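You operate a simulated robot arm through the tools that you are given. There is no shell and no other tool. Be economical: measure what you need, move in short steps, check, and stop when the job is done.

You are at the controls of a simulated robot arm. One attempt, no reset.

JOB
Strip the extractor for cleaning: hose coupling and nozzle off, lid open.
Fine: switch off first; stand both on top of the coolant station; leave the filter in.

It is judged by the outcome, as a careful person would: the job done as asked, and still so three seconds after it is handed in. It fails if anything else is knocked over, pushed out of place, dropped, spilled or broken. Lids that push on must go on centred and level and be pressed home; caps that screw on are set level and turned clockwise until they are tight.

ROBOT AND FRAMES
A 7-joint arm with a two-finger parallel gripper, fixed in place. Base frame: the origin is at the foot of the arm, x ahead of it, y to its left, z up. Units: mm, rad, N and s.
Its first joint turns from -1.152 to 1.152 rad. Payload 1.57 kg.
The TCP is the grasp point between the finger pads, 30 mm short of the fingertips. In the tool frame z runs along the fingers and y along their closing line. The gripper opens to 110 mm. The fingers are 24 mm wide and 12 mm thick; the gripper's body (48 by 112 mm) begins 78 mm behind the TCP.
Orientation is told as [roll, pitch, yaw] about the base's x, y, z axes, in that order, counted from this pose: with the fingers straight down and closing along the base's y, the tool's x points along the base's -x, its y along +y and its z along -z.

CONTROLS
- The arm moves only by the tool servo_tool. Its argument "targets" is a list of rows, each an object of numbers (a shift or turn left out is 0, a gripper value left out holds the last): "ax", "ay", "az": the turn, a rotation vector about the base's x, y, z in degrees; "tx", "ty", "tz": the shift along the base's x, y, z in mm; "grip": the gripper command, from -1 (shut) to 1 (fully open), values between in proportion. In form: [{"ax": .., "ay": .., "az": .., "tx": .., "ty": .., "tz": .., "grip": ..}, ...]. A call has 1 to 12 rows; each row is the pose to reach, as a shift and turn from the pose commanded when the call began. Each row takes 0.2 s and may step no farther than 50 mm and 0.15 rad from the row before; otherwise, or with a gripper value out of range, the whole call is refused. Where a pose cannot be reached the arm comes as near as it can. A force on the tool above 90 N (or 10 N above the force at the start of the call, whichever is more), or a blocked arm, ends the call early, and 0.2 s more pass. Each finger travels about 108 mm/s and halts on what it meets, pressing with about 34 N; the grip force reading is that of the motor and also rises with nothing between the fingers. The clock runs only during rows and for 0.2 s after the last one: add rows that repeat a pose to give the fingers time. The reply holds the time, the measured pose of the TCP, the force on the tool along the base axes, the opening and the grip force, in the units named above and with some noise.
- Cameras (640 x 400 px; columns grow to the right, rows downward): "scene" is fixed at [172, -403.3, 1396.8]; the picture's right is [0.67, -0.75, 0.00], its down [-0.48, -0.43, -0.77] and it looks along [0.57, 0.51, -0.64] (base axes); focal length 231 px, centre (320, 200). "wrist" rides on the gripper at [-36, 0, -80] in the tool frame; the picture's right is [0.00, -1.00, 0.00], its down [0.97, 0.00, -0.24] and it looks along [0.24, 0.00, 0.97] (tool axes); focal length 218 px, centre (320, 200).
- grab_frame(camera): a new picture of that camera. No time passes.
- probe_pixels(camera, pixels): for up to 12 pixels [column, row] of the newest picture of that camera ("zoom" is the newest enlarged one), the place [x, y, z] in the base frame of the surface seen there, good to about 2 mm. No time passes.
- zoom(camera, box): a new picture of the part [left, top, right, bottom] of that camera's present view, enlarged. No time passes.
- hand_in(): hands the job in; it is judged then, once.

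Keep the steps short. Do not move on a guess: measure, check each grasp and each placing, and mend mistakes. In all there are 80 turns and 46 pictures (those below and enlarged ones count). Leave the gripper open and the arm clear of the work at the hand-in unless told otherwise, and finish with a single line.

The tools are called after "Call:" as a command line: name --argument value ..., lists and objects as JSON in quotes. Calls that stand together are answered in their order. servo_tool: Moves the arm, as the interface text tells. Its arguments: {"type":"object","properties":{"targets":{"type":"array","items":{"type":"object","properties":{"ax":{"type":"number"},"ay":{"type":"number"},"az":{"type":"number"},"tx":{"type":"number"},"ty":{"type":"number"},"tz":{"type":"number"},"grip":{"type":"number"}}}}},"required":["targets"]} The other tools are called the same way: grab_frame (camera) takes a picture; probe_pixels (camera, pixels) gives the place of the surface under pixels of a picture; zoom (camera, box) takes an enlarged picture of a part of a camera's view; hand_in () hands the job in.

At the start:

```text
clock: 0.0
ee_pos: [343.5, -73.9, 1241.2]
tool_rot: [-0.001, 0.0, 0.0]
contact_force: [-0.4, 0.5, 0.2]
gripper_width: 110.0
finger_force: 0.1
```

scene: 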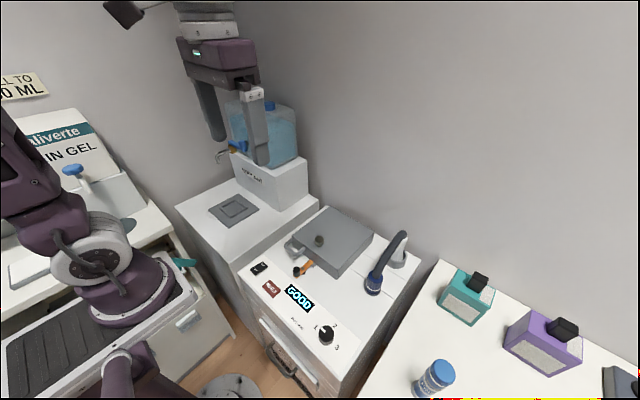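
wrist: 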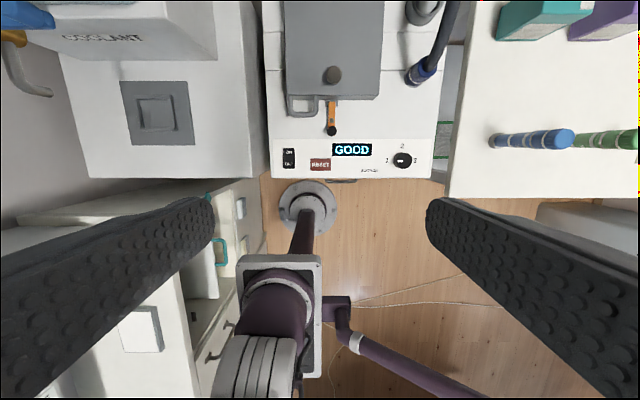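

I see the extractor in the centre (rocker switch, GOOD display, dial, grey lid, hose at right). I'll zoom in on it from both cameras.

Call:
zoom --camera "scene" --box '[230, 190, 430, 360]'

Call:
zoom --camera "wrist" --box '[255, 0, 475, 190]'

Call:
zoom --camera "scene" --box '[170, 60, 330, 240]'

```text
2.35 times, centred on (330, 275) of scene
```

zoom: 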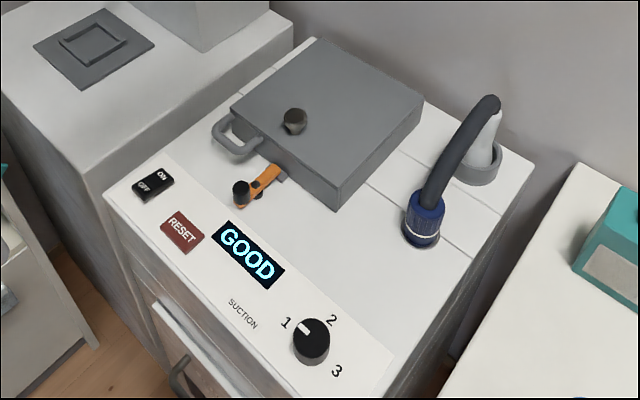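

```text
2.11 times, centred on (365, 95) of wrist
```

zoom: 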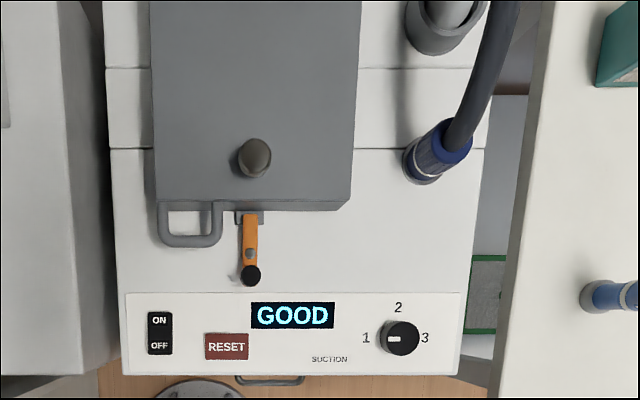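

```text
2.22 times, centred on (250, 150) of scene
```

zoom: 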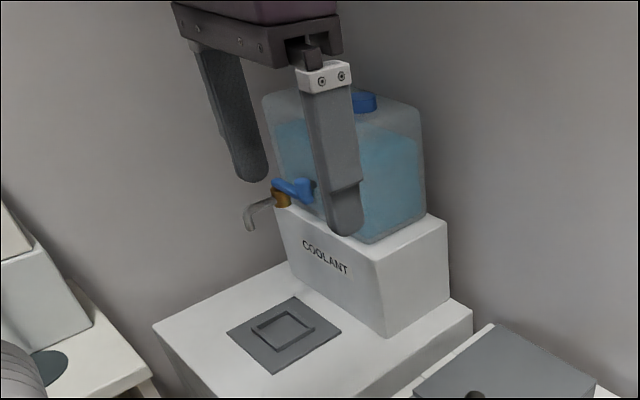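

Next I'll zoom in on the hose, coupling and latch, then measure points.

Call:
zoom --camera "scene" --box '[345, 220, 425, 305]'

Call:
probe_pixels --camera "scene" --pixels '[[262, 265], [257, 269], [326, 336], [319, 241], [299, 271], [310, 262], [373, 283], [404, 233], [398, 258], [290, 250], [385, 300], [330, 230]]'

Call:
probe_pixels --camera "wrist" --pixels '[[288, 152], [288, 164], [403, 160], [332, 75], [331, 131], [331, 108], [303, 110], [415, 72], [424, 8], [372, 95], [284, 20], [157, 112]]'

```text
4.71 times, centred on (385, 262) of scene
```

zoom: 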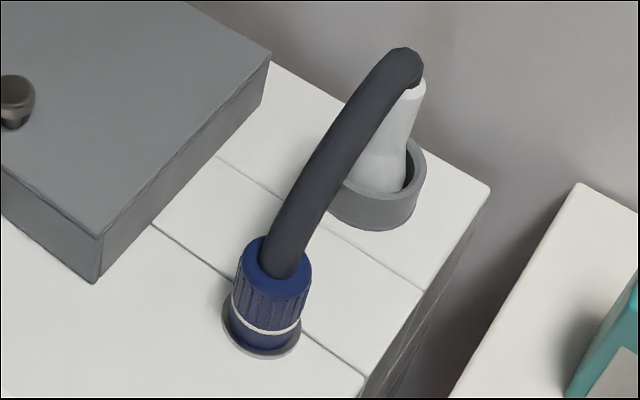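

```text
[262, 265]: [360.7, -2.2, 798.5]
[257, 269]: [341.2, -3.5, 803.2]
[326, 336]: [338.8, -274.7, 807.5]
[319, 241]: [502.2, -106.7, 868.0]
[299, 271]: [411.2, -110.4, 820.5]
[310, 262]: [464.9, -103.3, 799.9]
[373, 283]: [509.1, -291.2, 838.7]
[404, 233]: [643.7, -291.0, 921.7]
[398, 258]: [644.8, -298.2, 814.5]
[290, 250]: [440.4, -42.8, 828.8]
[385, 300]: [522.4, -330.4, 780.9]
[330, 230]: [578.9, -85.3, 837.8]
```

```text
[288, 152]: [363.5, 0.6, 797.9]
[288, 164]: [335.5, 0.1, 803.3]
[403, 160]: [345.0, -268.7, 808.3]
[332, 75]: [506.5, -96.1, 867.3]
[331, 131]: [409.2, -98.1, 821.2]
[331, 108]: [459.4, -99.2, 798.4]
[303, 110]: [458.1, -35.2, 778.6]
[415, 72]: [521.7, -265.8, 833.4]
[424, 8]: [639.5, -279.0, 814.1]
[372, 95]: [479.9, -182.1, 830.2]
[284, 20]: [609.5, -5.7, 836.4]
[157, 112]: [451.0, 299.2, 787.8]
```

The switch's ON end (363, 0, 798) is down and its OFF end (336, 0, 803) is raised. I'll close the gripper and go to a point above the OFF end.

Call:
servo_tool --targets '[{"tx": -2, "ty": 12, "tz": -45, "grip": -1}, {"tx": -4, "ty": 24, "tz": -90, "grip": -1}, {"tx": -6, "ty": 36, "tz": -135, "grip": -1}, {"tx": -8, "ty": 48, "tz": -180, "grip": -1}, {"tx": -10, "ty": 60, "tz": -225, "grip": -1}, {"tx": -11.5, "ty": 74, "tz": -270, "grip": -1}, {"tx": -11.5, "ty": 74, "tz": -315, "grip": -1}, {"tx": -11.5, "ty": 74, "tz": -360, "grip": -1}, {"tx": -11.5, "ty": 74, "tz": -360, "grip": -1}]'

Call:
grab_frame --camera "wrist"

```text
clock: 2.0
ee_pos: [334.1, 1.1, 882.7]
tool_rot: [0.0, 0.0, 0.001]
contact_force: [-0.4, -0.8, -0.4]
gripper_width: 0.0
finger_force: 21.4
```

```text
39 pictures are left
```

wrist: 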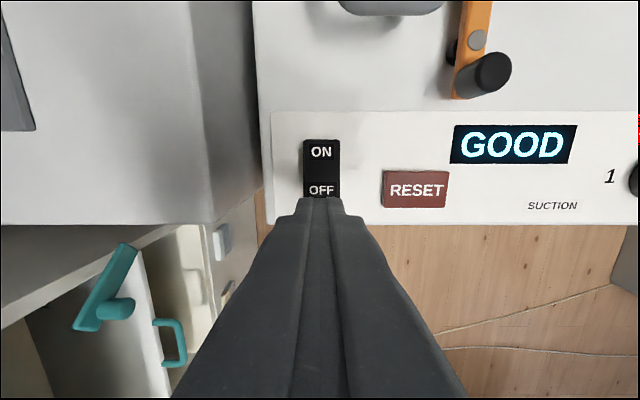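

The tips are above the OFF end. I'll measure the exact extent of the switch.

Call:
probe_pixels --camera "wrist" --pixels '[[320, 143], [320, 160], [320, 175], [320, 185], [320, 194], [307, 185], [336, 185], [285, 185]]'

```text
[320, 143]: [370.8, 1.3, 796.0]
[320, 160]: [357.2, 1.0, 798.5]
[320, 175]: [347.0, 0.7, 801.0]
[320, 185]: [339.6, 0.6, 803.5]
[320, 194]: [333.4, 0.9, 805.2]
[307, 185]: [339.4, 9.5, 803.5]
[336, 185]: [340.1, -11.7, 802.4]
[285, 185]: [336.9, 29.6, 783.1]
```

I'll press straight down at (334, 1) in small steps.

Call:
servo_tool --targets '[{"tz": -25}, {"tz": -42}, {"tz": -47}, {"tz": -50}, {"tz": -53}, {"tz": -56}, {"tz": -58}]'

Call:
grab_frame --camera "wrist"

```text
clock: 3.3
ee_pos: [330.5, 0.4, 829.4]
tool_rot: [0.0, -0.001, 0.0]
contact_force: [-3.6, 3.6, 30.5]
gripper_width: 0.2
finger_force: 21.7
stopped in row 6: the force on the tool passed its limit (the readings are from after the stop); the commanded pose is now the measured one
```

```text
38 pictures are left
```

wrist: 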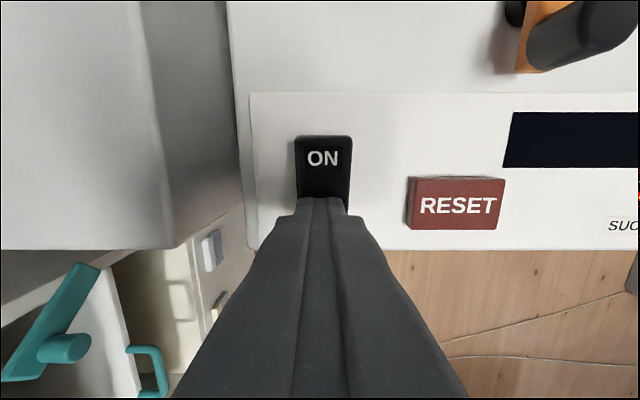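

The display has gone dark, so the extractor is off. I'll lift and move above the hose and lid area with the gripper open to look down.

Call:
servo_tool --targets '[{"tz": 45}, {"tz": 95}, {"tz": 140, "ty": -20}, {"tz": 185, "ty": -55, "tx": 20}, {"tz": 225, "ty": -90, "tx": 30, "grip": 0.2}, {"tz": 250, "ty": -130, "tx": 40, "grip": 1}, {"tz": 270, "ty": -170, "tx": 55, "grip": 1}, {"tz": 270, "ty": -210, "tx": 80, "grip": 1}, {"tz": 270, "ty": -230, "tx": 110, "grip": 1}, {"tz": 270, "ty": -230, "tx": 110, "grip": 1}]'

Call:
grab_frame --camera "wrist"

Call:
grab_frame --camera "scene"

```text
refused: row 4 steps farther than a row can; nothing moved
```

```text
37 pictures are left
```

wrist: 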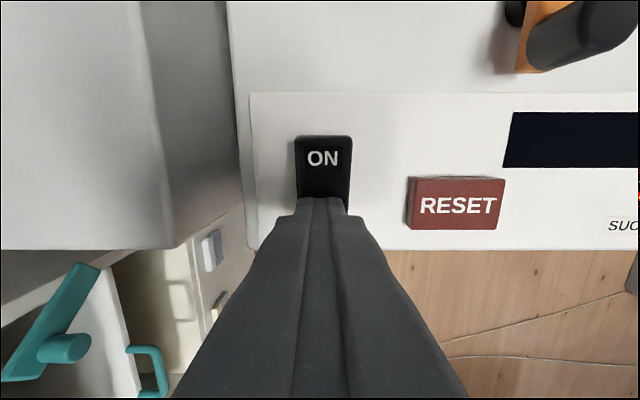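

```text
36 pictures are left
```

scene: 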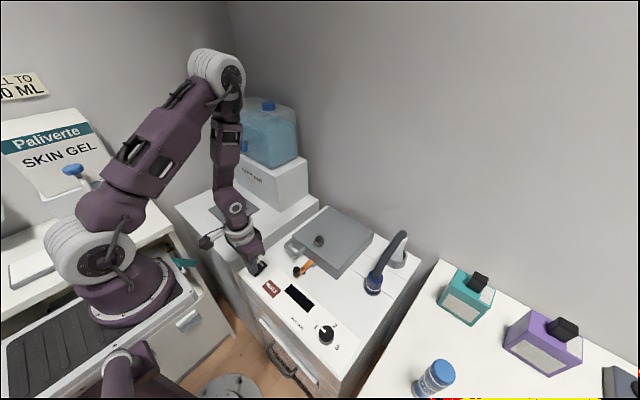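

A step was too long and the call was refused, so I'll repeat it with smaller steps.

Call:
servo_tool --targets '[{"tz": 45}, {"tz": 90}, {"tz": 130, "ty": -20}, {"tz": 165, "ty": -50}, {"tz": 200, "ty": -80, "tx": 15, "grip": 0.2}, {"tz": 230, "ty": -115, "tx": 25, "grip": 1}, {"tz": 250, "ty": -150, "tx": 45, "grip": 1}, {"tz": 260, "ty": -190, "tx": 70, "grip": 1}, {"tz": 260, "ty": -215, "tx": 100, "grip": 1}, {"tz": 260, "ty": -225, "tx": 120, "grip": 1}, {"tz": 260, "ty": -225, "tx": 120, "grip": 1}]'

Call:
grab_frame --camera "wrist"

```text
clock: 5.7
ee_pos: [452.7, -224.8, 1087.3]
tool_rot: [0.0, -0.003, 0.0]
contact_force: [-0.2, -0.7, -0.5]
gripper_width: 110.0
finger_force: 0.0
```

```text
35 pictures are left
```

wrist: 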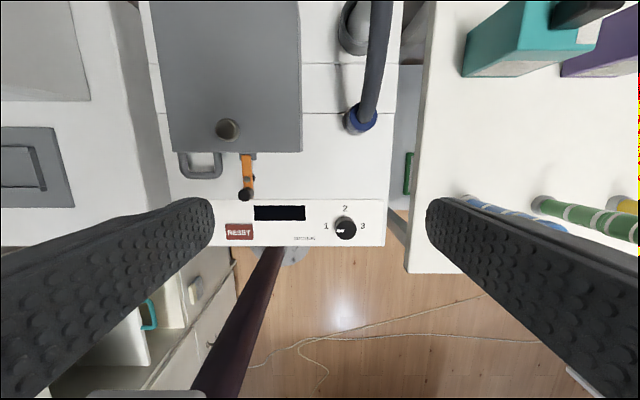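

Call:
zoom --camera "wrist" --box '[310, 0, 430, 140]'

Call:
probe_pixels --camera "wrist" --pixels '[[347, 118], [362, 132], [376, 120], [362, 108], [372, 60], [378, 20], [355, 20], [348, 45], [362, 125], [345, 132], [382, 5], [352, 48]]'

Call:
probe_pixels --camera "scene" --pixels '[[366, 277], [374, 279], [381, 283], [366, 291], [380, 293], [372, 288], [378, 265], [388, 250], [397, 238], [403, 244], [400, 250], [408, 262]]'

```text
2.86 times, centred on (370, 70) of wrist
```

zoom: 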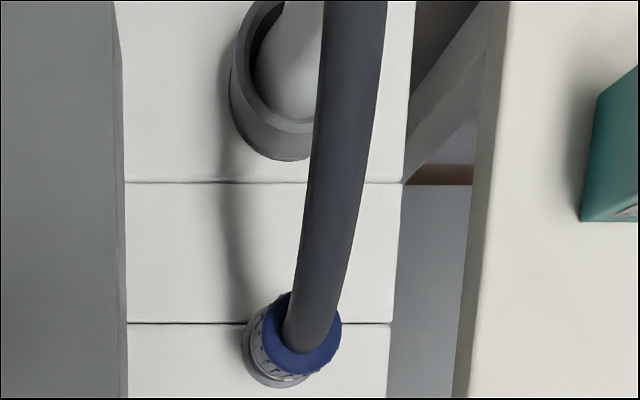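

```text
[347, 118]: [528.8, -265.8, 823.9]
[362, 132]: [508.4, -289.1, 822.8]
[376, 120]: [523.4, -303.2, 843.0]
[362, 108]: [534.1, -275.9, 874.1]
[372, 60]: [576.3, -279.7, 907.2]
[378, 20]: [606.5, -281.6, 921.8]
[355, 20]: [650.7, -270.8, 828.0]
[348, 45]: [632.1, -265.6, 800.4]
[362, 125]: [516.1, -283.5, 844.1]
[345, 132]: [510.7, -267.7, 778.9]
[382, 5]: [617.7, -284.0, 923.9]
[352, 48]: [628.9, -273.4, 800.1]
```

```text
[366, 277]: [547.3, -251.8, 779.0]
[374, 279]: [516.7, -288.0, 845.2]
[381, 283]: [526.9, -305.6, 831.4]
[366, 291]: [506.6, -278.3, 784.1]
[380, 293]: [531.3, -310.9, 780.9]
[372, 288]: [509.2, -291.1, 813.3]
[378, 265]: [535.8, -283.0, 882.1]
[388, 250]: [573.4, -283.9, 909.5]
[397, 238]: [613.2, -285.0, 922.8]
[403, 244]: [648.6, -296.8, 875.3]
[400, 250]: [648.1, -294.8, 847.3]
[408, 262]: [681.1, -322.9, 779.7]
```

I'll move over and beyond the nozzle to see how the hose ends there.

Call:
servo_tool --targets '[{"tx": 40, "ty": -20}, {"tx": 80, "ty": -40}, {"tx": 110, "ty": -40, "tz": -20}, {"tx": 110, "ty": -40, "tz": -40}]'

Call:
grab_frame --camera "wrist"

```text
clock: 6.7
ee_pos: [561.8, -265.0, 1047.0]
tool_rot: [0.0, -0.001, 0.001]
contact_force: [-0.7, 0.0, -0.1]
gripper_width: 110.1
finger_force: 0.1
```

```text
33 pictures are left
```

wrist: 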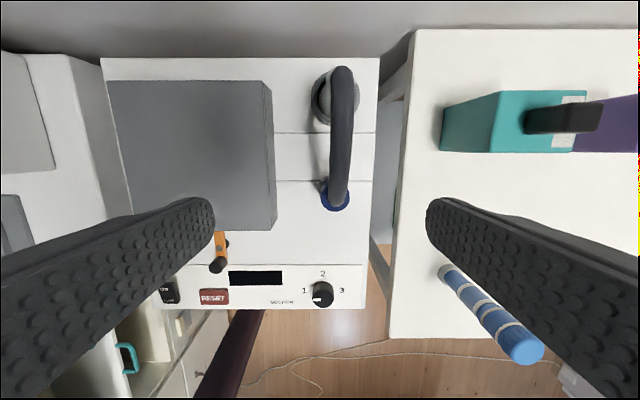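

Call:
zoom --camera "wrist" --box '[290, 50, 390, 220]'

Call:
probe_pixels --camera "wrist" --pixels '[[336, 196], [322, 195], [350, 200], [336, 208], [340, 75], [352, 85], [328, 85], [313, 98], [325, 125], [356, 110], [340, 120], [345, 150]]'

```text
2.35 times, centred on (340, 135) of wrist
```

zoom: 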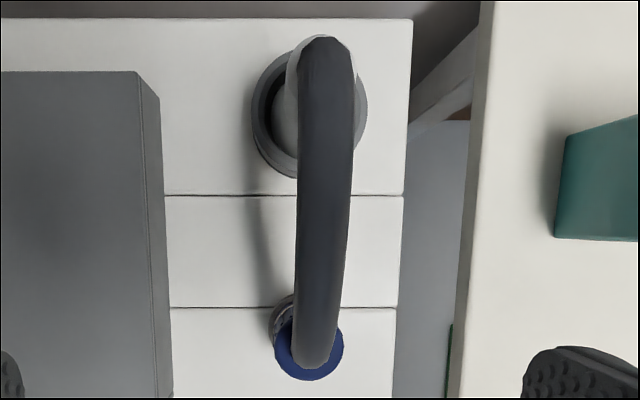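

```text
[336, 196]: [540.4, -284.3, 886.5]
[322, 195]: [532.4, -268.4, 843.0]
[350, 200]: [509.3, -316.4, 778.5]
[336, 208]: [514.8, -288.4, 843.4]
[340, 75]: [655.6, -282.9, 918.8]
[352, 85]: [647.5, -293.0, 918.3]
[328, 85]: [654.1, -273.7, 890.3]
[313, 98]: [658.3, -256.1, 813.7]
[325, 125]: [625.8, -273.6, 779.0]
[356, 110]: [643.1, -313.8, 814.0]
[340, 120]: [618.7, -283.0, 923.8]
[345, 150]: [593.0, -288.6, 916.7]
```

Call:
zoom --camera "scene" --box '[355, 262, 395, 300]'

Call:
zoom --camera "scene" --box '[282, 228, 332, 282]'

```text
10.53 times, centred on (375, 281) of scene
```

zoom: 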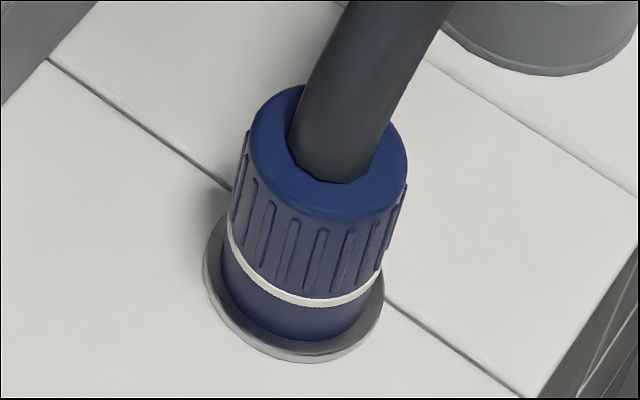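

```text
7.41 times, centred on (307, 255) of scene
```

zoom: 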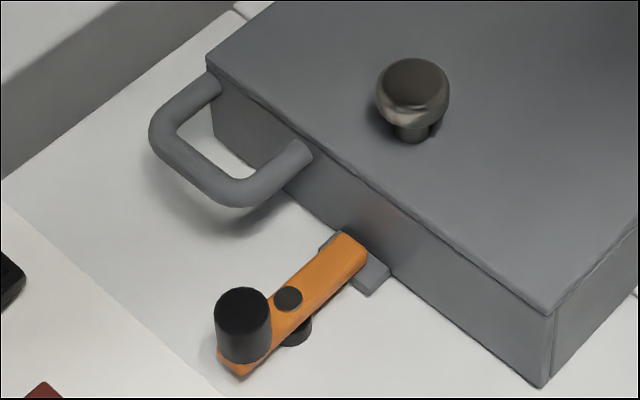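

The latch is an orange lever over a lid tab, and the coupling is a knurled cylinder centred near (529, -286), z 785–845, with the hose arching over to the nozzle. I'll open the fingers to about 66 mm, straddle the coupling and descend in steps.

Call:
servo_tool --targets '[{"tx": -20, "ty": -15, "tz": -30, "grip": 0.3}, {"tx": -32.8, "ty": -21, "tz": -70, "grip": 0.2}, {"tx": -32.8, "ty": -21, "tz": -115, "grip": 0.2}, {"tx": -32.8, "ty": -21, "tz": -160, "grip": 0.2}, {"tx": -32.8, "ty": -21, "tz": -195, "grip": 0.2}, {"tx": -32.8, "ty": -21, "tz": -210, "grip": 0.2}, {"tx": -32.8, "ty": -21, "tz": -210, "grip": 0.2}]'

Call:
grab_frame --camera "wrist"

Call:
zoom --camera "scene" --box '[320, 200, 440, 310]'

```text
clock: 8.3
ee_pos: [528.5, -285.5, 835.6]
tool_rot: [0.0, -0.002, 0.0]
contact_force: [0.0, -0.1, -1.2]
gripper_width: 66.2
finger_force: 0.0
```

```text
29 pictures are left
```

wrist: 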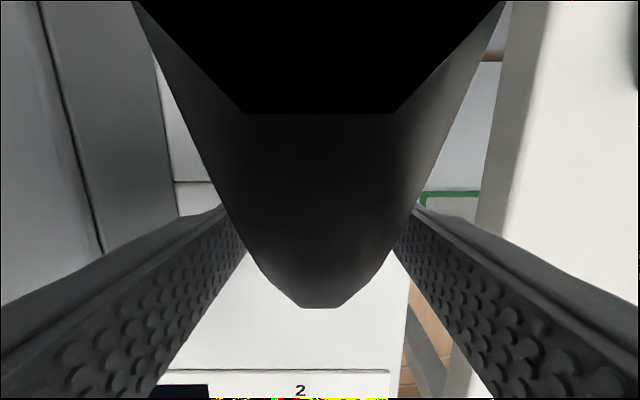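

```text
3.64 times, centred on (380, 255) of scene
```

zoom: 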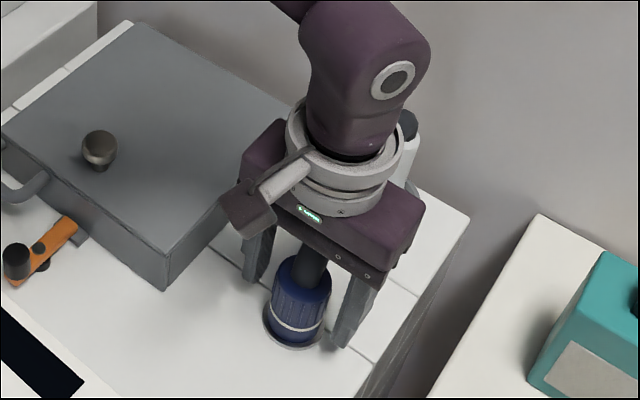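

It is well straddled with no contact force. I'll close the grip.

Call:
servo_tool --targets '[{"grip": -0.4}, {"grip": -1}, {"grip": -1}]'

```text
clock: 9.1
ee_pos: [529.3, -284.6, 835.4]
tool_rot: [-0.001, -0.001, 0.0]
contact_force: [0.9, 0.4, -3.0]
gripper_width: 38.5
finger_force: 33.8
```

The grip holds at 38.5 mm. I'll try a gentle straight pull of a few mm to see whether it is a push-fit or a twist lock.

Call:
servo_tool --targets '[{"tz": 2}, {"tz": 4}, {"tz": 4}]'

```text
clock: 9.9
ee_pos: [529.3, -284.2, 840.3]
tool_rot: [0.002, -0.001, 0.0]
contact_force: [-0.2, -1.0, -0.5]
gripper_width: 38.6
finger_force: 34.1
```

Call:
zoom --camera "scene" --box '[340, 220, 440, 310]'

```text
4.44 times, centred on (390, 265) of scene
```

zoom: 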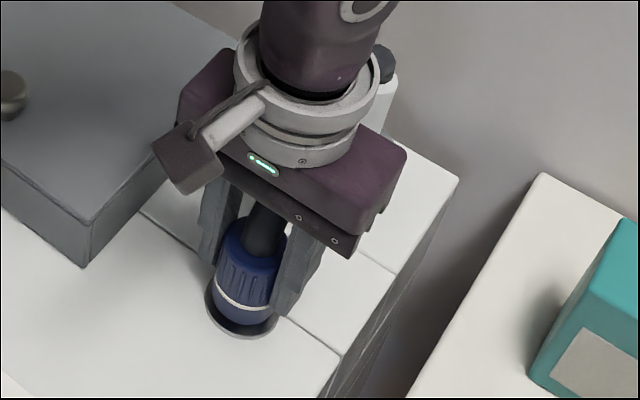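

The coupling is rising out of its flange freely. I'll lift a further 40 mm slowly and see what the nozzle does.

Call:
servo_tool --targets '[{"tz": 6}, {"tz": 12}, {"tz": 20}, {"tz": 30}, {"tz": 40}, {"tz": 40}]'

Call:
zoom --camera "scene" --box '[320, 180, 440, 310]'

```text
clock: 11.3
ee_pos: [529.1, -283.6, 883.7]
tool_rot: [0.0, -0.001, -0.001]
contact_force: [0.6, -0.3, -0.5]
gripper_width: 38.2
finger_force: 33.4
```

```text
3.08 times, centred on (380, 245) of scene
```

zoom: 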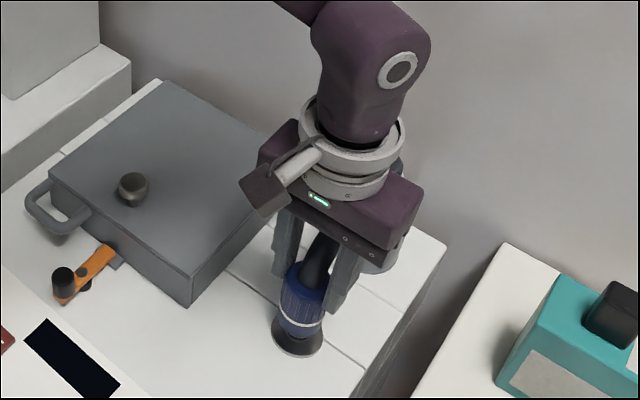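

Call:
servo_tool --targets '[{"tz": 15}, {"tz": 30}, {"tz": 45}, {"tz": 60}, {"tz": 60}]'

Call:
zoom --camera "scene" --box '[300, 130, 460, 310]'

Call:
grab_frame --camera "wrist"

```text
clock: 12.5
ee_pos: [529.9, -283.8, 943.9]
tool_rot: [0.001, 0.0, 0.0]
contact_force: [-0.1, -0.7, -0.4]
gripper_width: 38.0
finger_force: 33.8
```

```text
2.22 times, centred on (380, 220) of scene
```

zoom: 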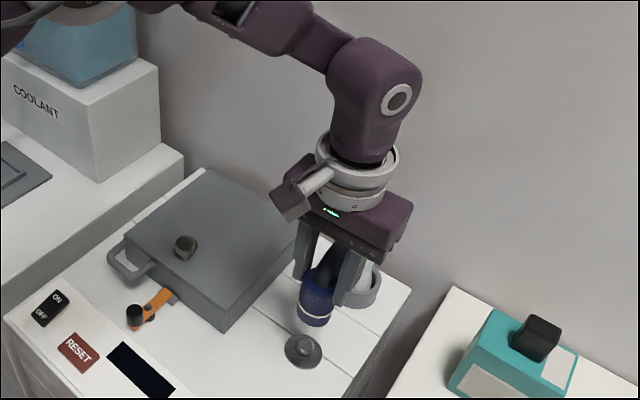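

```text
24 pictures are left
```

wrist: 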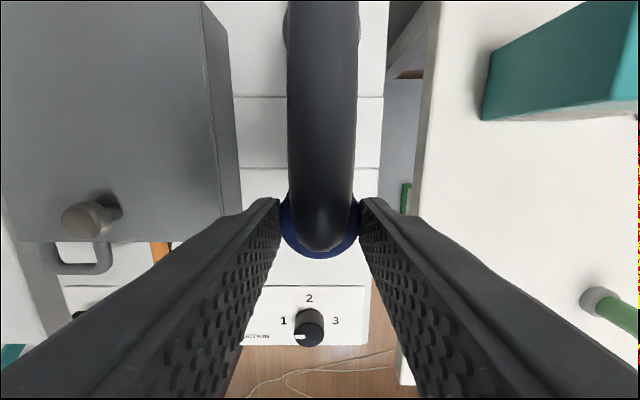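

Call:
zoom --camera "scene" --box '[360, 215, 410, 265]'

Call:
probe_pixels --camera "wrist" --pixels '[[320, 235], [320, 255], [325, 150], [325, 60], [325, 10], [284, 30], [364, 30], [350, 10]]'

```text
8.00 times, centred on (385, 240) of scene
```

zoom: 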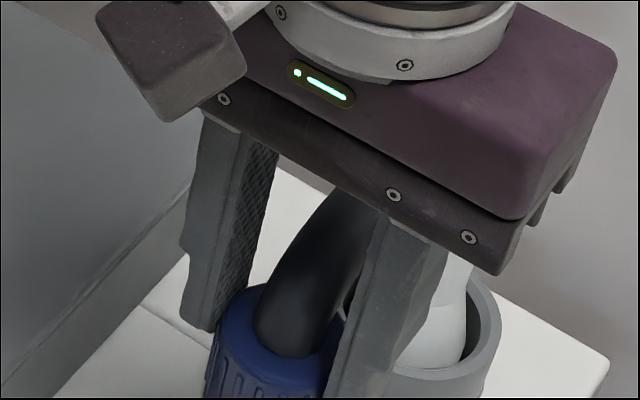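

```text
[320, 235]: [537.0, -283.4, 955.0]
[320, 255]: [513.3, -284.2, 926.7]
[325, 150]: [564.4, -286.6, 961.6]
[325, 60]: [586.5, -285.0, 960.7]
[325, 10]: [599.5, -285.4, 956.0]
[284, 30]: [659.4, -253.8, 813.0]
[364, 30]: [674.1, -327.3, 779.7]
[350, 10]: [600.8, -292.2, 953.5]
```

The hose is flexible and still joined to the nozzle, which stays in its cup. I'll therefore move them in turns: coupling onto the flat lid top first, within hose reach, then the nozzle, then both on to the station. First I'll move the coupling towards (605, -150) and watch the force.

Call:
servo_tool --targets '[{"tx": 15, "ty": 25}, {"tx": 30, "ty": 50}, {"tx": 45, "ty": 75}, {"tx": 60, "ty": 100}, {"tx": 72, "ty": 134}, {"tx": 72, "ty": 134}]'

Call:
grab_frame --camera "scene"

```text
clock: 13.9
ee_pos: [600.7, -149.2, 943.1]
tool_rot: [0.0, -0.001, 0.0]
contact_force: [0.1, -0.2, 0.3]
gripper_width: 37.8
finger_force: 33.7
```

```text
22 pictures are left
```

scene: 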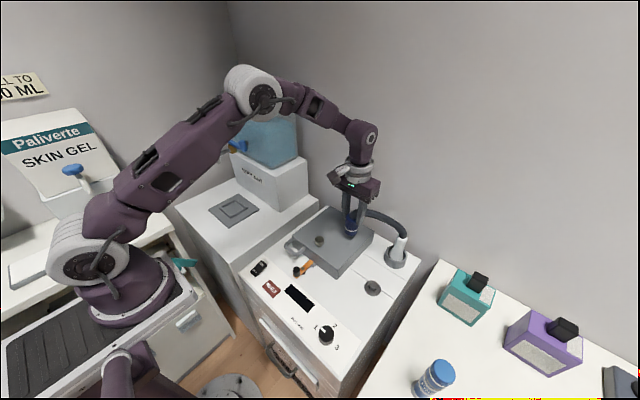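

Call:
zoom --camera "scene" --box '[280, 180, 430, 290]'

Call:
probe_pixels --camera "scene" --pixels '[[370, 211], [385, 215], [398, 224], [404, 234], [403, 243], [393, 258], [326, 207], [372, 234], [345, 255], [337, 276], [275, 218], [254, 215]]'

```text
3.64 times, centred on (355, 235) of scene
```

zoom: 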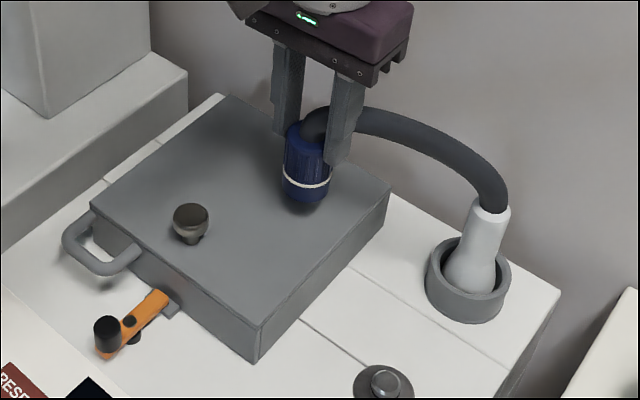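

```text
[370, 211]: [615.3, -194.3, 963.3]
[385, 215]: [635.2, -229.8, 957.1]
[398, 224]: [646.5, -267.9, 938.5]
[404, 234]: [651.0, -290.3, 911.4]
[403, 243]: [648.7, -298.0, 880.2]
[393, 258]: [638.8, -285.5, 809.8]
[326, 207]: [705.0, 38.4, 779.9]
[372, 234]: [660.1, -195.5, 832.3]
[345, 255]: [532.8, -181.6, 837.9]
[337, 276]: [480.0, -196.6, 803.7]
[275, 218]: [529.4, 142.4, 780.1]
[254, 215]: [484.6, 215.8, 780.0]
```

The hose arcs easily and the nozzle is undisturbed. I'll move to (633, -150) on the lid's back area, so the hose leaves sideways from the nozzle, and lower the coupling towards the lid top (z 837).

Call:
servo_tool --targets '[{"tx": 16, "ty": 0}, {"tx": 32, "ty": 0, "tz": -10}, {"tx": 32, "ty": 0, "tz": -30}, {"tx": 32, "tz": -44}, {"tx": 32, "tz": -48}, {"tx": 32, "tz": -48}]'

Call:
zoom --camera "scene" --box '[310, 190, 430, 270]'

```text
clock: 15.3
ee_pos: [633.3, -152.3, 896.9]
tool_rot: [-0.001, -0.008, 0.0]
contact_force: [5.3, -5.3, 27.9]
gripper_width: 38.4
finger_force: 34.2
```

```text
5.00 times, centred on (370, 230) of scene
```

zoom: 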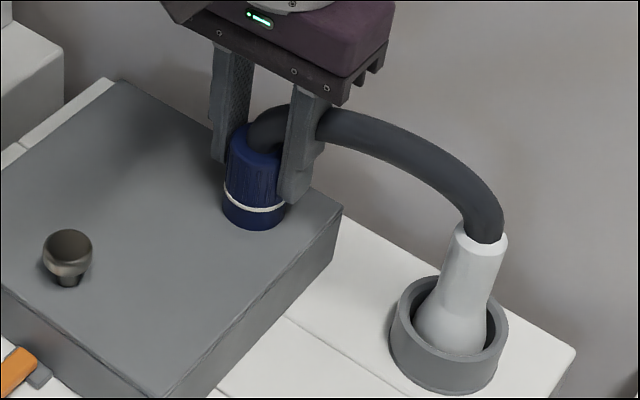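

The coupling is standing on the lid, with 28 N contact. I'll ease up 2 mm, open, and retreat upward.

Call:
servo_tool --targets '[{"tz": 1.5}, {"tz": 1.5, "grip": -0.1}, {"tz": 1.5, "grip": 0.3}, {"tz": 1.5, "grip": 0.3}, {"tz": 25, "grip": 0.3}, {"tz": 70, "grip": 0.3}, {"tz": 115, "grip": 0.3}, {"tz": 135, "tx": -40, "grip": 0.3}, {"tz": 135, "tx": -80, "grip": 0.3}]'

Call:
grab_frame --camera "wrist"

```text
clock: 17.3
ee_pos: [551.2, -150.0, 1029.4]
tool_rot: [-0.001, -0.005, 0.002]
contact_force: [0.4, -0.2, -0.7]
gripper_width: 71.6
finger_force: 0.0
```

```text
19 pictures are left
```

wrist: 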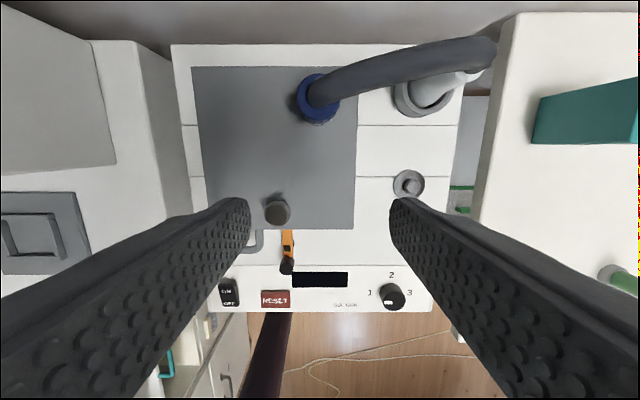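

The coupling stands on the lid. Next I'll measure the nozzle and the hose end.

Call:
probe_pixels --camera "wrist" --pixels '[[318, 95], [400, 60], [450, 50], [487, 45], [470, 76], [455, 84], [440, 92], [425, 100], [415, 90], [398, 100], [430, 115], [460, 100]]'

Call:
zoom --camera "scene" --box '[370, 210, 430, 275]'

Call:
probe_pixels --camera "zoom" --pixels '[[320, 150], [360, 130], [320, 180], [320, 215], [290, 260], [300, 320], [340, 260], [220, 300], [420, 290], [250, 300], [390, 200], [320, 385]]'

```text
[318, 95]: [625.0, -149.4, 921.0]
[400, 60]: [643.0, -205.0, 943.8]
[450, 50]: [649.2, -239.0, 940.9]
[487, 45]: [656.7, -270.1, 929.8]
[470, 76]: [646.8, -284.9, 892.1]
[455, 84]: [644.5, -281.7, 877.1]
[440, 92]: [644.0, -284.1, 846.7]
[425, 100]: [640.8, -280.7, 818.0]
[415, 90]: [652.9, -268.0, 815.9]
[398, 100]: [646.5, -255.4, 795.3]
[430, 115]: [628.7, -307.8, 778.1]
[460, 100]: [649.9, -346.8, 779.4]
```

```text
6.15 times, centred on (400, 242) of scene
```

zoom: 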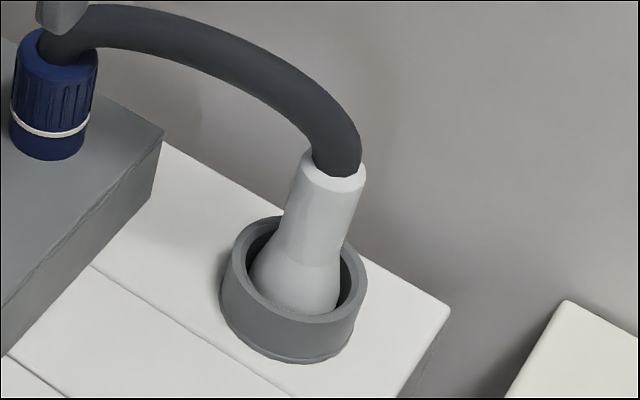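

```text
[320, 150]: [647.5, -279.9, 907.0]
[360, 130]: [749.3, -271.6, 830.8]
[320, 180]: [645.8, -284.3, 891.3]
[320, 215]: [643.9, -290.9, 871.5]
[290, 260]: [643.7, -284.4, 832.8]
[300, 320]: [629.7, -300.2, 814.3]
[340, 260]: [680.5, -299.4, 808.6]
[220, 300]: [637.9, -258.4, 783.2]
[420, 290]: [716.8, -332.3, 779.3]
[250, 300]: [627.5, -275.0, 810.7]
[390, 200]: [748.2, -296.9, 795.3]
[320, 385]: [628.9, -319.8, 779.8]
```

The nozzle neck is about 30 mm wide, centred near (660, -288), z 850–900, and the hose leaves towards +y. I'll tilt the tool 45° outward and go to a standoff in line with the neck.

Call:
servo_tool --targets '[{"ay": -7.5, "ty": -25}, {"ay": -15, "ty": -50}, {"ay": -22.5, "ty": -75}, {"ay": -30, "ty": -100}, {"ay": -37.5, "ty": -125}, {"ay": -45, "ty": -138, "tz": -20}, {"ay": -45, "ty": -138, "tz": -60, "tx": 10}, {"ay": -45, "ty": -138, "tz": -90, "tx": 30}, {"ay": -45, "ty": -138, "tz": -90, "tx": 45}, {"ay": -45, "ty": -138, "tz": -90, "tx": 45}]'

Call:
grab_frame --camera "wrist"

```text
clock: 19.5
ee_pos: [599.5, -288.3, 940.2]
tool_rot: [0.001, -0.788, -0.001]
contact_force: [0.4, 0.9, -0.3]
gripper_width: 71.4
finger_force: 0.0
```

```text
17 pictures are left
```

wrist: 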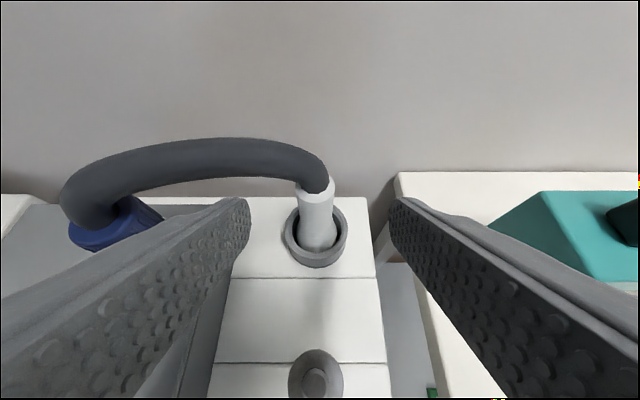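

The nozzle is centred between the fingers at column 317. I'll check its face depth, then advance along the tool axis.

Call:
probe_pixels --camera "wrist" --pixels '[[316, 200], [304, 205], [330, 205], [317, 220], [317, 240], [316, 185]]'

Call:
servo_tool --targets '[{"tx": 20, "tz": -20}, {"tx": 40, "tz": -40}, {"tx": 52, "tz": -56}, {"tx": 60, "tz": -66}, {"tx": 60, "tz": -66}]'

```text
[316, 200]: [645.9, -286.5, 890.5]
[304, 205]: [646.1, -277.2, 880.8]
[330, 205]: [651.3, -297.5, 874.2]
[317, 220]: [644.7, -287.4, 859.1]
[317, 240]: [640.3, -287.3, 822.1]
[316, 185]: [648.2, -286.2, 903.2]
```

```text
clock: 20.7
ee_pos: [658.8, -290.2, 873.7]
tool_rot: [-0.001, -0.787, 0.0]
contact_force: [0.0, 0.2, 1.1]
gripper_width: 71.4
finger_force: 0.1
```

I'm in place with no contact. Closing on the neck now.

Call:
servo_tool --targets '[{"grip": 0}, {"grip": -0.6}, {"grip": -1}, {"grip": -1}]'

Call:
zoom --camera "scene" --box '[350, 195, 430, 275]'

```text
clock: 21.7
ee_pos: [658.7, -288.2, 873.8]
tool_rot: [0.001, -0.787, 0.001]
contact_force: [-0.1, 0.5, 0.2]
gripper_width: 28.6
finger_force: 34.0
```

```text
5.00 times, centred on (390, 235) of scene
```

zoom: 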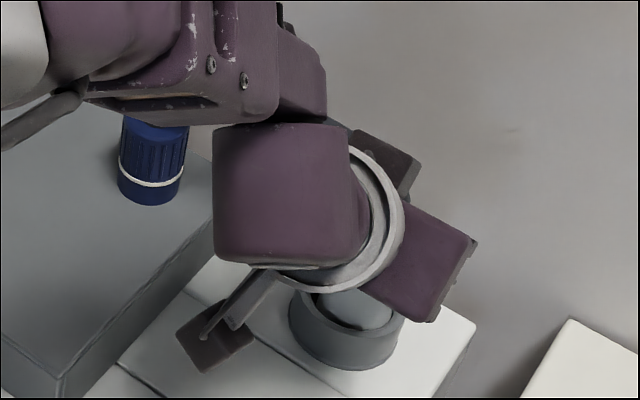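

The neck is held at 28.6 mm. I'll lift straight up 85 mm.

Call:
servo_tool --targets '[{"tz": 8}, {"tz": 20}, {"tz": 35}, {"tz": 50}, {"tz": 68}, {"tz": 85}, {"tz": 85}]'

Call:
grab_frame --camera "scene"

```text
clock: 23.3
ee_pos: [659.3, -289.4, 959.1]
tool_rot: [0.0, -0.789, 0.0]
contact_force: [0.5, -0.9, -1.0]
gripper_width: 28.5
finger_force: 33.4
```

```text
15 pictures are left
```

scene: 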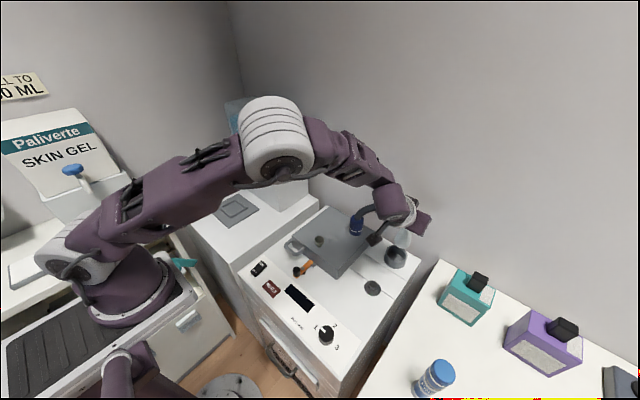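

The nozzle is out of the cup and the coupling is undisturbed. I'll measure the station top now while it is visible.

Call:
probe_pixels --camera "scene" --pixels '[[240, 255], [275, 240], [310, 212], [313, 202], [250, 250], [283, 212], [262, 205], [255, 212], [222, 222], [212, 222], [245, 222], [300, 222]]'

Call:
servo_tool --targets '[{"tx": -35, "ty": 20}, {"tx": -70, "ty": 50}, {"tx": -100, "ty": 85}, {"tx": -105, "ty": 130}, {"tx": -100, "ty": 170}, {"tx": -90, "ty": 205}, {"tx": -75, "ty": 235}, {"tx": -65, "ty": 245}, {"tx": -65, "ty": 245}]'

Call:
zoom --camera "scene" --box '[200, 140, 420, 300]'

```text
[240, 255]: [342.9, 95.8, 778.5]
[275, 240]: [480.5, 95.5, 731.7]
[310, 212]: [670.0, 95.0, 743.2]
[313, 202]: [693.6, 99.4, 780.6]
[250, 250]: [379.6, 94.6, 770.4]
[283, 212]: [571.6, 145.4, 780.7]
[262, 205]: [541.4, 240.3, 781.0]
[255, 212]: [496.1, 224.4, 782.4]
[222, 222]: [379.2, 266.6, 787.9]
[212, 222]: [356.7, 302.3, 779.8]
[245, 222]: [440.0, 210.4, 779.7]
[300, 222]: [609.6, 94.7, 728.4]
```

```text
clock: 25.3
ee_pos: [592.0, -43.0, 959.0]
tool_rot: [-0.001, -0.788, -0.002]
contact_force: [0.4, -0.5, 0.1]
gripper_width: 28.6
finger_force: 34.1
```

```text
2.50 times, centred on (310, 220) of scene
```

zoom: 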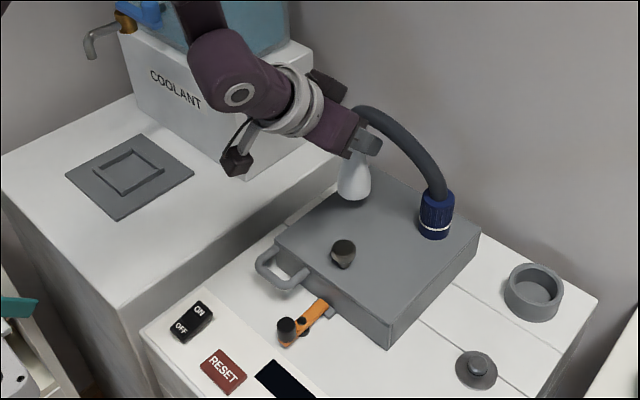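

The hose keeps a constant length of about 182 mm, so I'll keep its ends under about 170 mm apart. The plan is nozzle down on the lid at (555, -85), coupling to the lid's left edge, nozzle to the station, then coupling to the station. First I'll move the nozzle there and lower it.

Call:
servo_tool --targets '[{"tx": -20, "ty": -22}, {"tx": -37, "ty": -42}, {"tx": -37, "ty": -42, "tz": -12}, {"tx": -37, "ty": -42, "tz": -20}, {"tx": -37, "ty": -42, "tz": -23}, {"tx": -37, "ty": -42, "tz": -23}]'

Call:
zoom --camera "scene" --box '[270, 180, 380, 280]'

```text
clock: 26.7
ee_pos: [555.1, -85.8, 936.0]
tool_rot: [-0.001, -0.788, 0.002]
contact_force: [-0.7, 0.3, -0.7]
gripper_width: 28.6
finger_force: 33.9
```

```text
4.00 times, centred on (325, 230) of scene
```

zoom: 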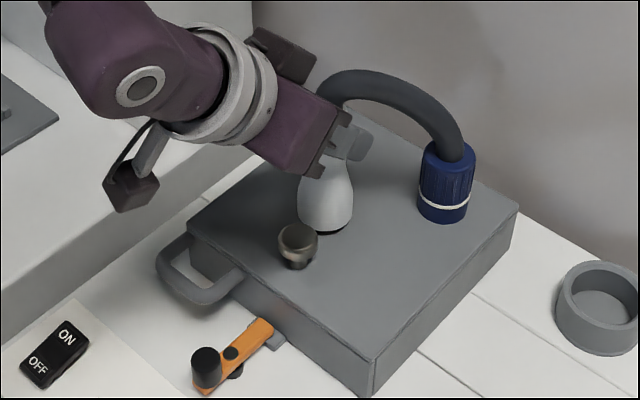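

Nearly touching, with no force yet. I'll lower in 1.5 mm steps.

Call:
servo_tool --targets '[{"tz": -1.5}, {"tz": -3}, {"tz": -4.5}, {"tz": -4.5}]'

```text
clock: 27.7
ee_pos: [555.0, -85.1, 931.6]
tool_rot: [0.001, -0.788, 0.0]
contact_force: [-0.5, 0.8, -0.5]
gripper_width: 28.8
finger_force: 34.3
```

Call:
servo_tool --targets '[{"tz": -1.5}, {"tz": -3}, {"tz": -3}]'

```text
clock: 28.5
ee_pos: [556.6, -84.4, 928.4]
tool_rot: [-0.001, -0.787, -0.001]
contact_force: [0.7, 0.0, -0.5]
gripper_width: 28.5
finger_force: 34.1
```

Call:
servo_tool --targets '[{"tz": -1}, {"tz": -2}, {"tz": -3}, {"tz": -3}]'

```text
clock: 29.5
ee_pos: [556.9, -86.3, 927.6]
tool_rot: [-0.001, -0.794, 0.0]
contact_force: [0.7, -2.3, 27.1]
gripper_width: 28.7
finger_force: 33.7
```

Contact made at 27 N. I'll ease 1.5 mm, open to about 55 mm, and back out along the tool axis.

Call:
servo_tool --targets '[{"tz": 1.5}, {"tz": 1.5, "grip": -0.3}, {"tz": 1.5, "grip": 0}, {"tz": 1.5, "grip": 0}, {"tx": -20, "tz": 21, "grip": 0}, {"tx": -50, "tz": 51, "grip": 0}, {"tx": -80, "tz": 85, "grip": 0}, {"tx": -100, "tz": 120, "grip": 0}]'

Call:
zoom --camera "scene" --box '[270, 180, 380, 280]'

```text
clock: 31.3
ee_pos: [460.0, -82.0, 1044.5]
tool_rot: [-0.002, -0.784, 0.001]
contact_force: [0.2, 0.7, 0.1]
gripper_width: 54.9
finger_force: 0.0
out of reach, approached as far as the arm can: row 8
```

```text
4.00 times, centred on (325, 230) of scene
```

zoom: 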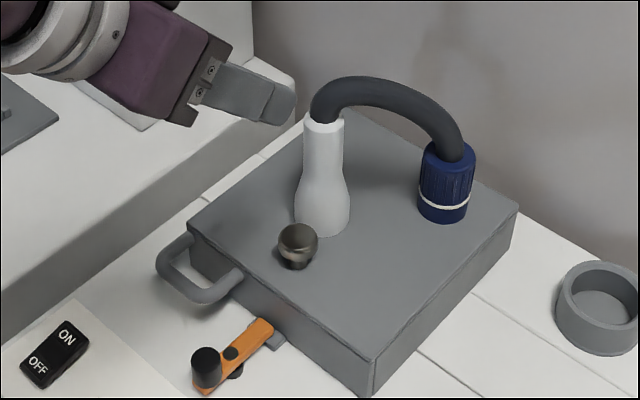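

The nozzle stands upright. I'll turn the tool back to vertical and go high over to the coupling at (633, -151).

Call:
servo_tool --targets '[{"ay": 7.5, "ty": -10}, {"ay": 15, "ty": -25}, {"ay": 22.5, "ty": -40}, {"ay": 30, "ty": -55}, {"ay": 37.5, "ty": -65, "tz": 5}, {"ay": 45, "ty": -70, "tx": 40, "tz": 10}, {"ay": 45, "ty": -70, "tx": 85, "tz": 10}, {"ay": 45, "ty": -70, "tx": 130, "tz": 10}, {"ay": 45, "ty": -70, "tx": 172, "tz": 10}, {"ay": 45, "ty": -70, "tx": 172, "tz": 10}]'

```text
clock: 33.5
ee_pos: [630.4, -155.6, 1054.6]
tool_rot: [-0.001, 0.0, 0.0]
contact_force: [0.0, 0.6, -0.3]
gripper_width: 55.0
finger_force: 0.0
```

I'll descend onto the coupling and close.

Call:
servo_tool --targets '[{"tx": 2.6, "ty": 5, "tz": -40}, {"tx": 2.6, "ty": 5, "tz": -80}, {"tx": 2.6, "ty": 5, "tz": -120}, {"tx": 2.6, "ty": 5, "tz": -145}, {"tx": 2.6, "ty": 5, "tz": -157}, {"tx": 2.6, "ty": 5, "tz": -157, "grip": -0.4}, {"tx": 2.6, "ty": 5, "tz": -157, "grip": -1}, {"tx": 2.6, "ty": 5, "tz": -157, "grip": -1}]'

```text
clock: 35.3
ee_pos: [633.9, -149.9, 899.5]
tool_rot: [0.001, -0.001, -0.001]
contact_force: [0.5, -0.3, 1.0]
gripper_width: 38.3
finger_force: 33.6
```

Held at 38.3 mm. I'll lift 30 mm, carry it round the nozzle to (590, -28) and lower.

Call:
servo_tool --targets '[{"tz": 15}, {"tz": 30}, {"tz": 30, "ty": 30, "tx": 5}, {"tz": 30, "ty": 65, "tx": 5}, {"tz": 30, "ty": 100}, {"tz": 30, "ty": 118, "tx": -20}, {"tz": 30, "ty": 122, "tx": -44}, {"tz": 12, "ty": 122, "tx": -44}, {"tz": 4, "ty": 122, "tx": -44}, {"tz": 1, "ty": 122, "tx": -44}, {"tz": -1, "ty": 122, "tx": -44}, {"tz": -1, "ty": 122, "tx": -44}]'

Call:
zoom --camera "scene" --box '[240, 150, 390, 280]'

```text
clock: 37.9
ee_pos: [590.2, -30.0, 898.8]
tool_rot: [-0.002, -0.001, 0.0]
contact_force: [-4.2, -1.9, 10.7]
gripper_width: 38.5
finger_force: 33.9
```

```text
3.08 times, centred on (315, 215) of scene
```

zoom: 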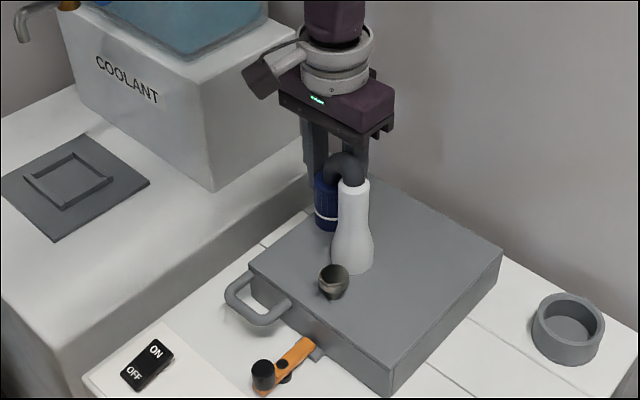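

It is standing on the lid, with 10.7 N contact. I'll measure the pedestal's foot, then release and rise.

Call:
probe_pixels --camera "zoom" --pixels '[[213, 196], [205, 192], [235, 180], [265, 165], [140, 155], [148, 182], [90, 300], [70, 340], [300, 170]]'

Call:
servo_tool --targets '[{"tz": 0.5}, {"tz": 0.5, "grip": -0.2}, {"tz": 0.5, "grip": -0.05}, {"tz": 0.5, "grip": -0.05}, {"tz": 30, "grip": -0.05}, {"tz": 75, "grip": -0.05}, {"tz": 120, "grip": -0.05}, {"tz": 155, "grip": -0.05}, {"tz": 155, "tx": -45, "grip": -0.05}, {"tz": 155, "tx": -90, "ty": -20, "grip": -0.05}, {"tz": 155, "tx": -125, "ty": -50, "grip": -0.05}]'

```text
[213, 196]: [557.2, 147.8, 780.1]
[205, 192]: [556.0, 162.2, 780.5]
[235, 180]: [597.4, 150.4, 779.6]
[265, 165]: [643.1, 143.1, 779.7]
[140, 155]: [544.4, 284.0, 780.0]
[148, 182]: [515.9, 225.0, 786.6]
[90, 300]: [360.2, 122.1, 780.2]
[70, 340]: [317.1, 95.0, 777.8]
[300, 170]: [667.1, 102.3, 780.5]
```

```text
clock: 40.3
ee_pos: [467.2, -78.1, 1055.6]
tool_rot: [0.0, -0.002, -0.001]
contact_force: [-0.3, -0.5, 0.3]
gripper_width: 52.4
finger_force: 0.0
```

I'll tilt 45° again to a standoff in line with the nozzle neck (556, -86, 928).

Call:
servo_tool --targets '[{"ay": -7.5}, {"ay": -15}, {"ay": -22.5, "ty": -4}, {"ay": -30, "ty": -8, "tz": -15}, {"ay": -37.5, "ty": -8, "tz": -30}, {"ay": -45, "ty": -8, "tz": -45}, {"ay": -45, "ty": -8, "tx": 13, "tz": -55}, {"ay": -45, "ty": -8, "tx": 23, "tz": -60}, {"ay": -45, "ty": -8, "tx": 23, "tz": -60}]'

Call:
grab_frame --camera "wrist"

```text
clock: 42.3
ee_pos: [488.3, -88.4, 992.0]
tool_rot: [0.001, -0.786, 0.0]
contact_force: [0.4, -0.8, 0.7]
gripper_width: 52.6
finger_force: 0.0
```

```text
10 pictures are left
```

wrist: 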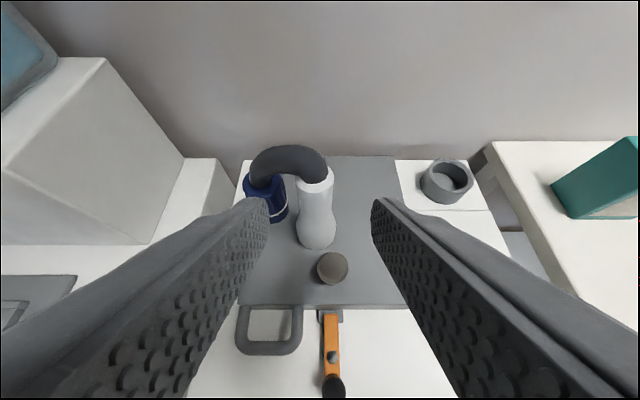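

The nozzle is centred and the coupling stands behind it. I'll narrow to 44 mm and advance to a slightly higher grip (555, -87, 935) to clear the coupling, then close.

Call:
servo_tool --targets '[{"tx": 10, "tz": -8, "grip": -0.2}, {"tx": 33, "tz": -28, "ty": 1.5, "grip": -0.2}, {"tx": 55, "tz": -48, "ty": 1.5, "grip": -0.2}, {"tx": 66, "tz": -57, "ty": 1.5, "grip": -0.2}, {"tx": 66, "tz": -57, "ty": 1.5, "grip": -0.2}, {"tx": 66, "tz": -57, "ty": 1.5, "grip": -0.7}, {"tx": 66, "tz": -57, "ty": 1.5, "grip": -1}, {"tx": 66, "tz": -57, "ty": 1.5, "grip": -1}]'

```text
clock: 44.1
ee_pos: [556.2, -84.4, 937.5]
tool_rot: [0.0, -0.788, -0.002]
contact_force: [0.1, 0.5, -0.7]
gripper_width: 28.5
finger_force: 34.1
```

Held at 28.5 mm. I'll lift 35 mm, clear the lid's left edge, lower, then move over the station edge to about (527, 125).

Call:
servo_tool --targets '[{"tz": 18}, {"tz": 35}, {"tz": 35, "tx": -10, "ty": 35}, {"tz": 35, "tx": -20, "ty": 78}, {"tz": 35, "tx": -24, "ty": 112}, {"tz": 10, "tx": -24, "ty": 120}, {"tz": -20, "tx": -24, "ty": 122}, {"tz": -38, "tx": -24, "ty": 125}, {"tz": -38, "tx": -26, "ty": 160}, {"tz": -38, "tx": -28, "ty": 190}, {"tz": -38, "tx": -29, "ty": 210}, {"tz": -38, "tx": -29, "ty": 210}]'

Call:
zoom --camera "scene" --box '[220, 150, 370, 280]'

```text
clock: 46.7
ee_pos: [528.0, 126.4, 897.6]
tool_rot: [0.001, -0.786, 0.002]
contact_force: [-0.4, -0.8, -1.0]
gripper_width: 28.4
finger_force: 34.2
```

```text
3.08 times, centred on (295, 215) of scene
```

zoom: 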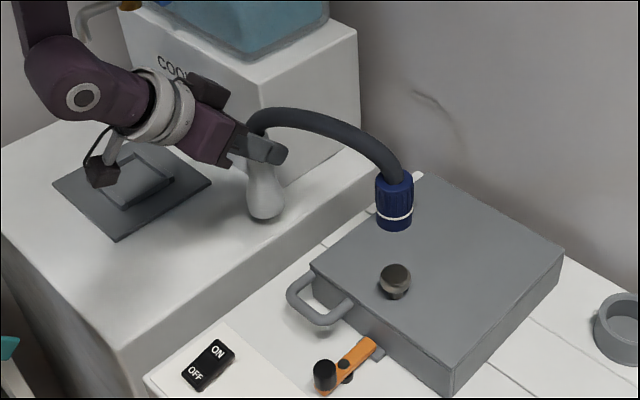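

Coupling undisturbed and the hose is slack. I'll lower the nozzle onto the station top.

Call:
servo_tool --targets '[{"tz": -10}, {"tz": -15}, {"tz": -17}, {"tz": -18}, {"tz": -18}]'

```text
clock: 47.9
ee_pos: [524.1, 125.5, 880.5]
tool_rot: [0.001, -0.788, -0.002]
contact_force: [-0.1, -0.2, -1.1]
gripper_width: 28.5
finger_force: 34.7
```

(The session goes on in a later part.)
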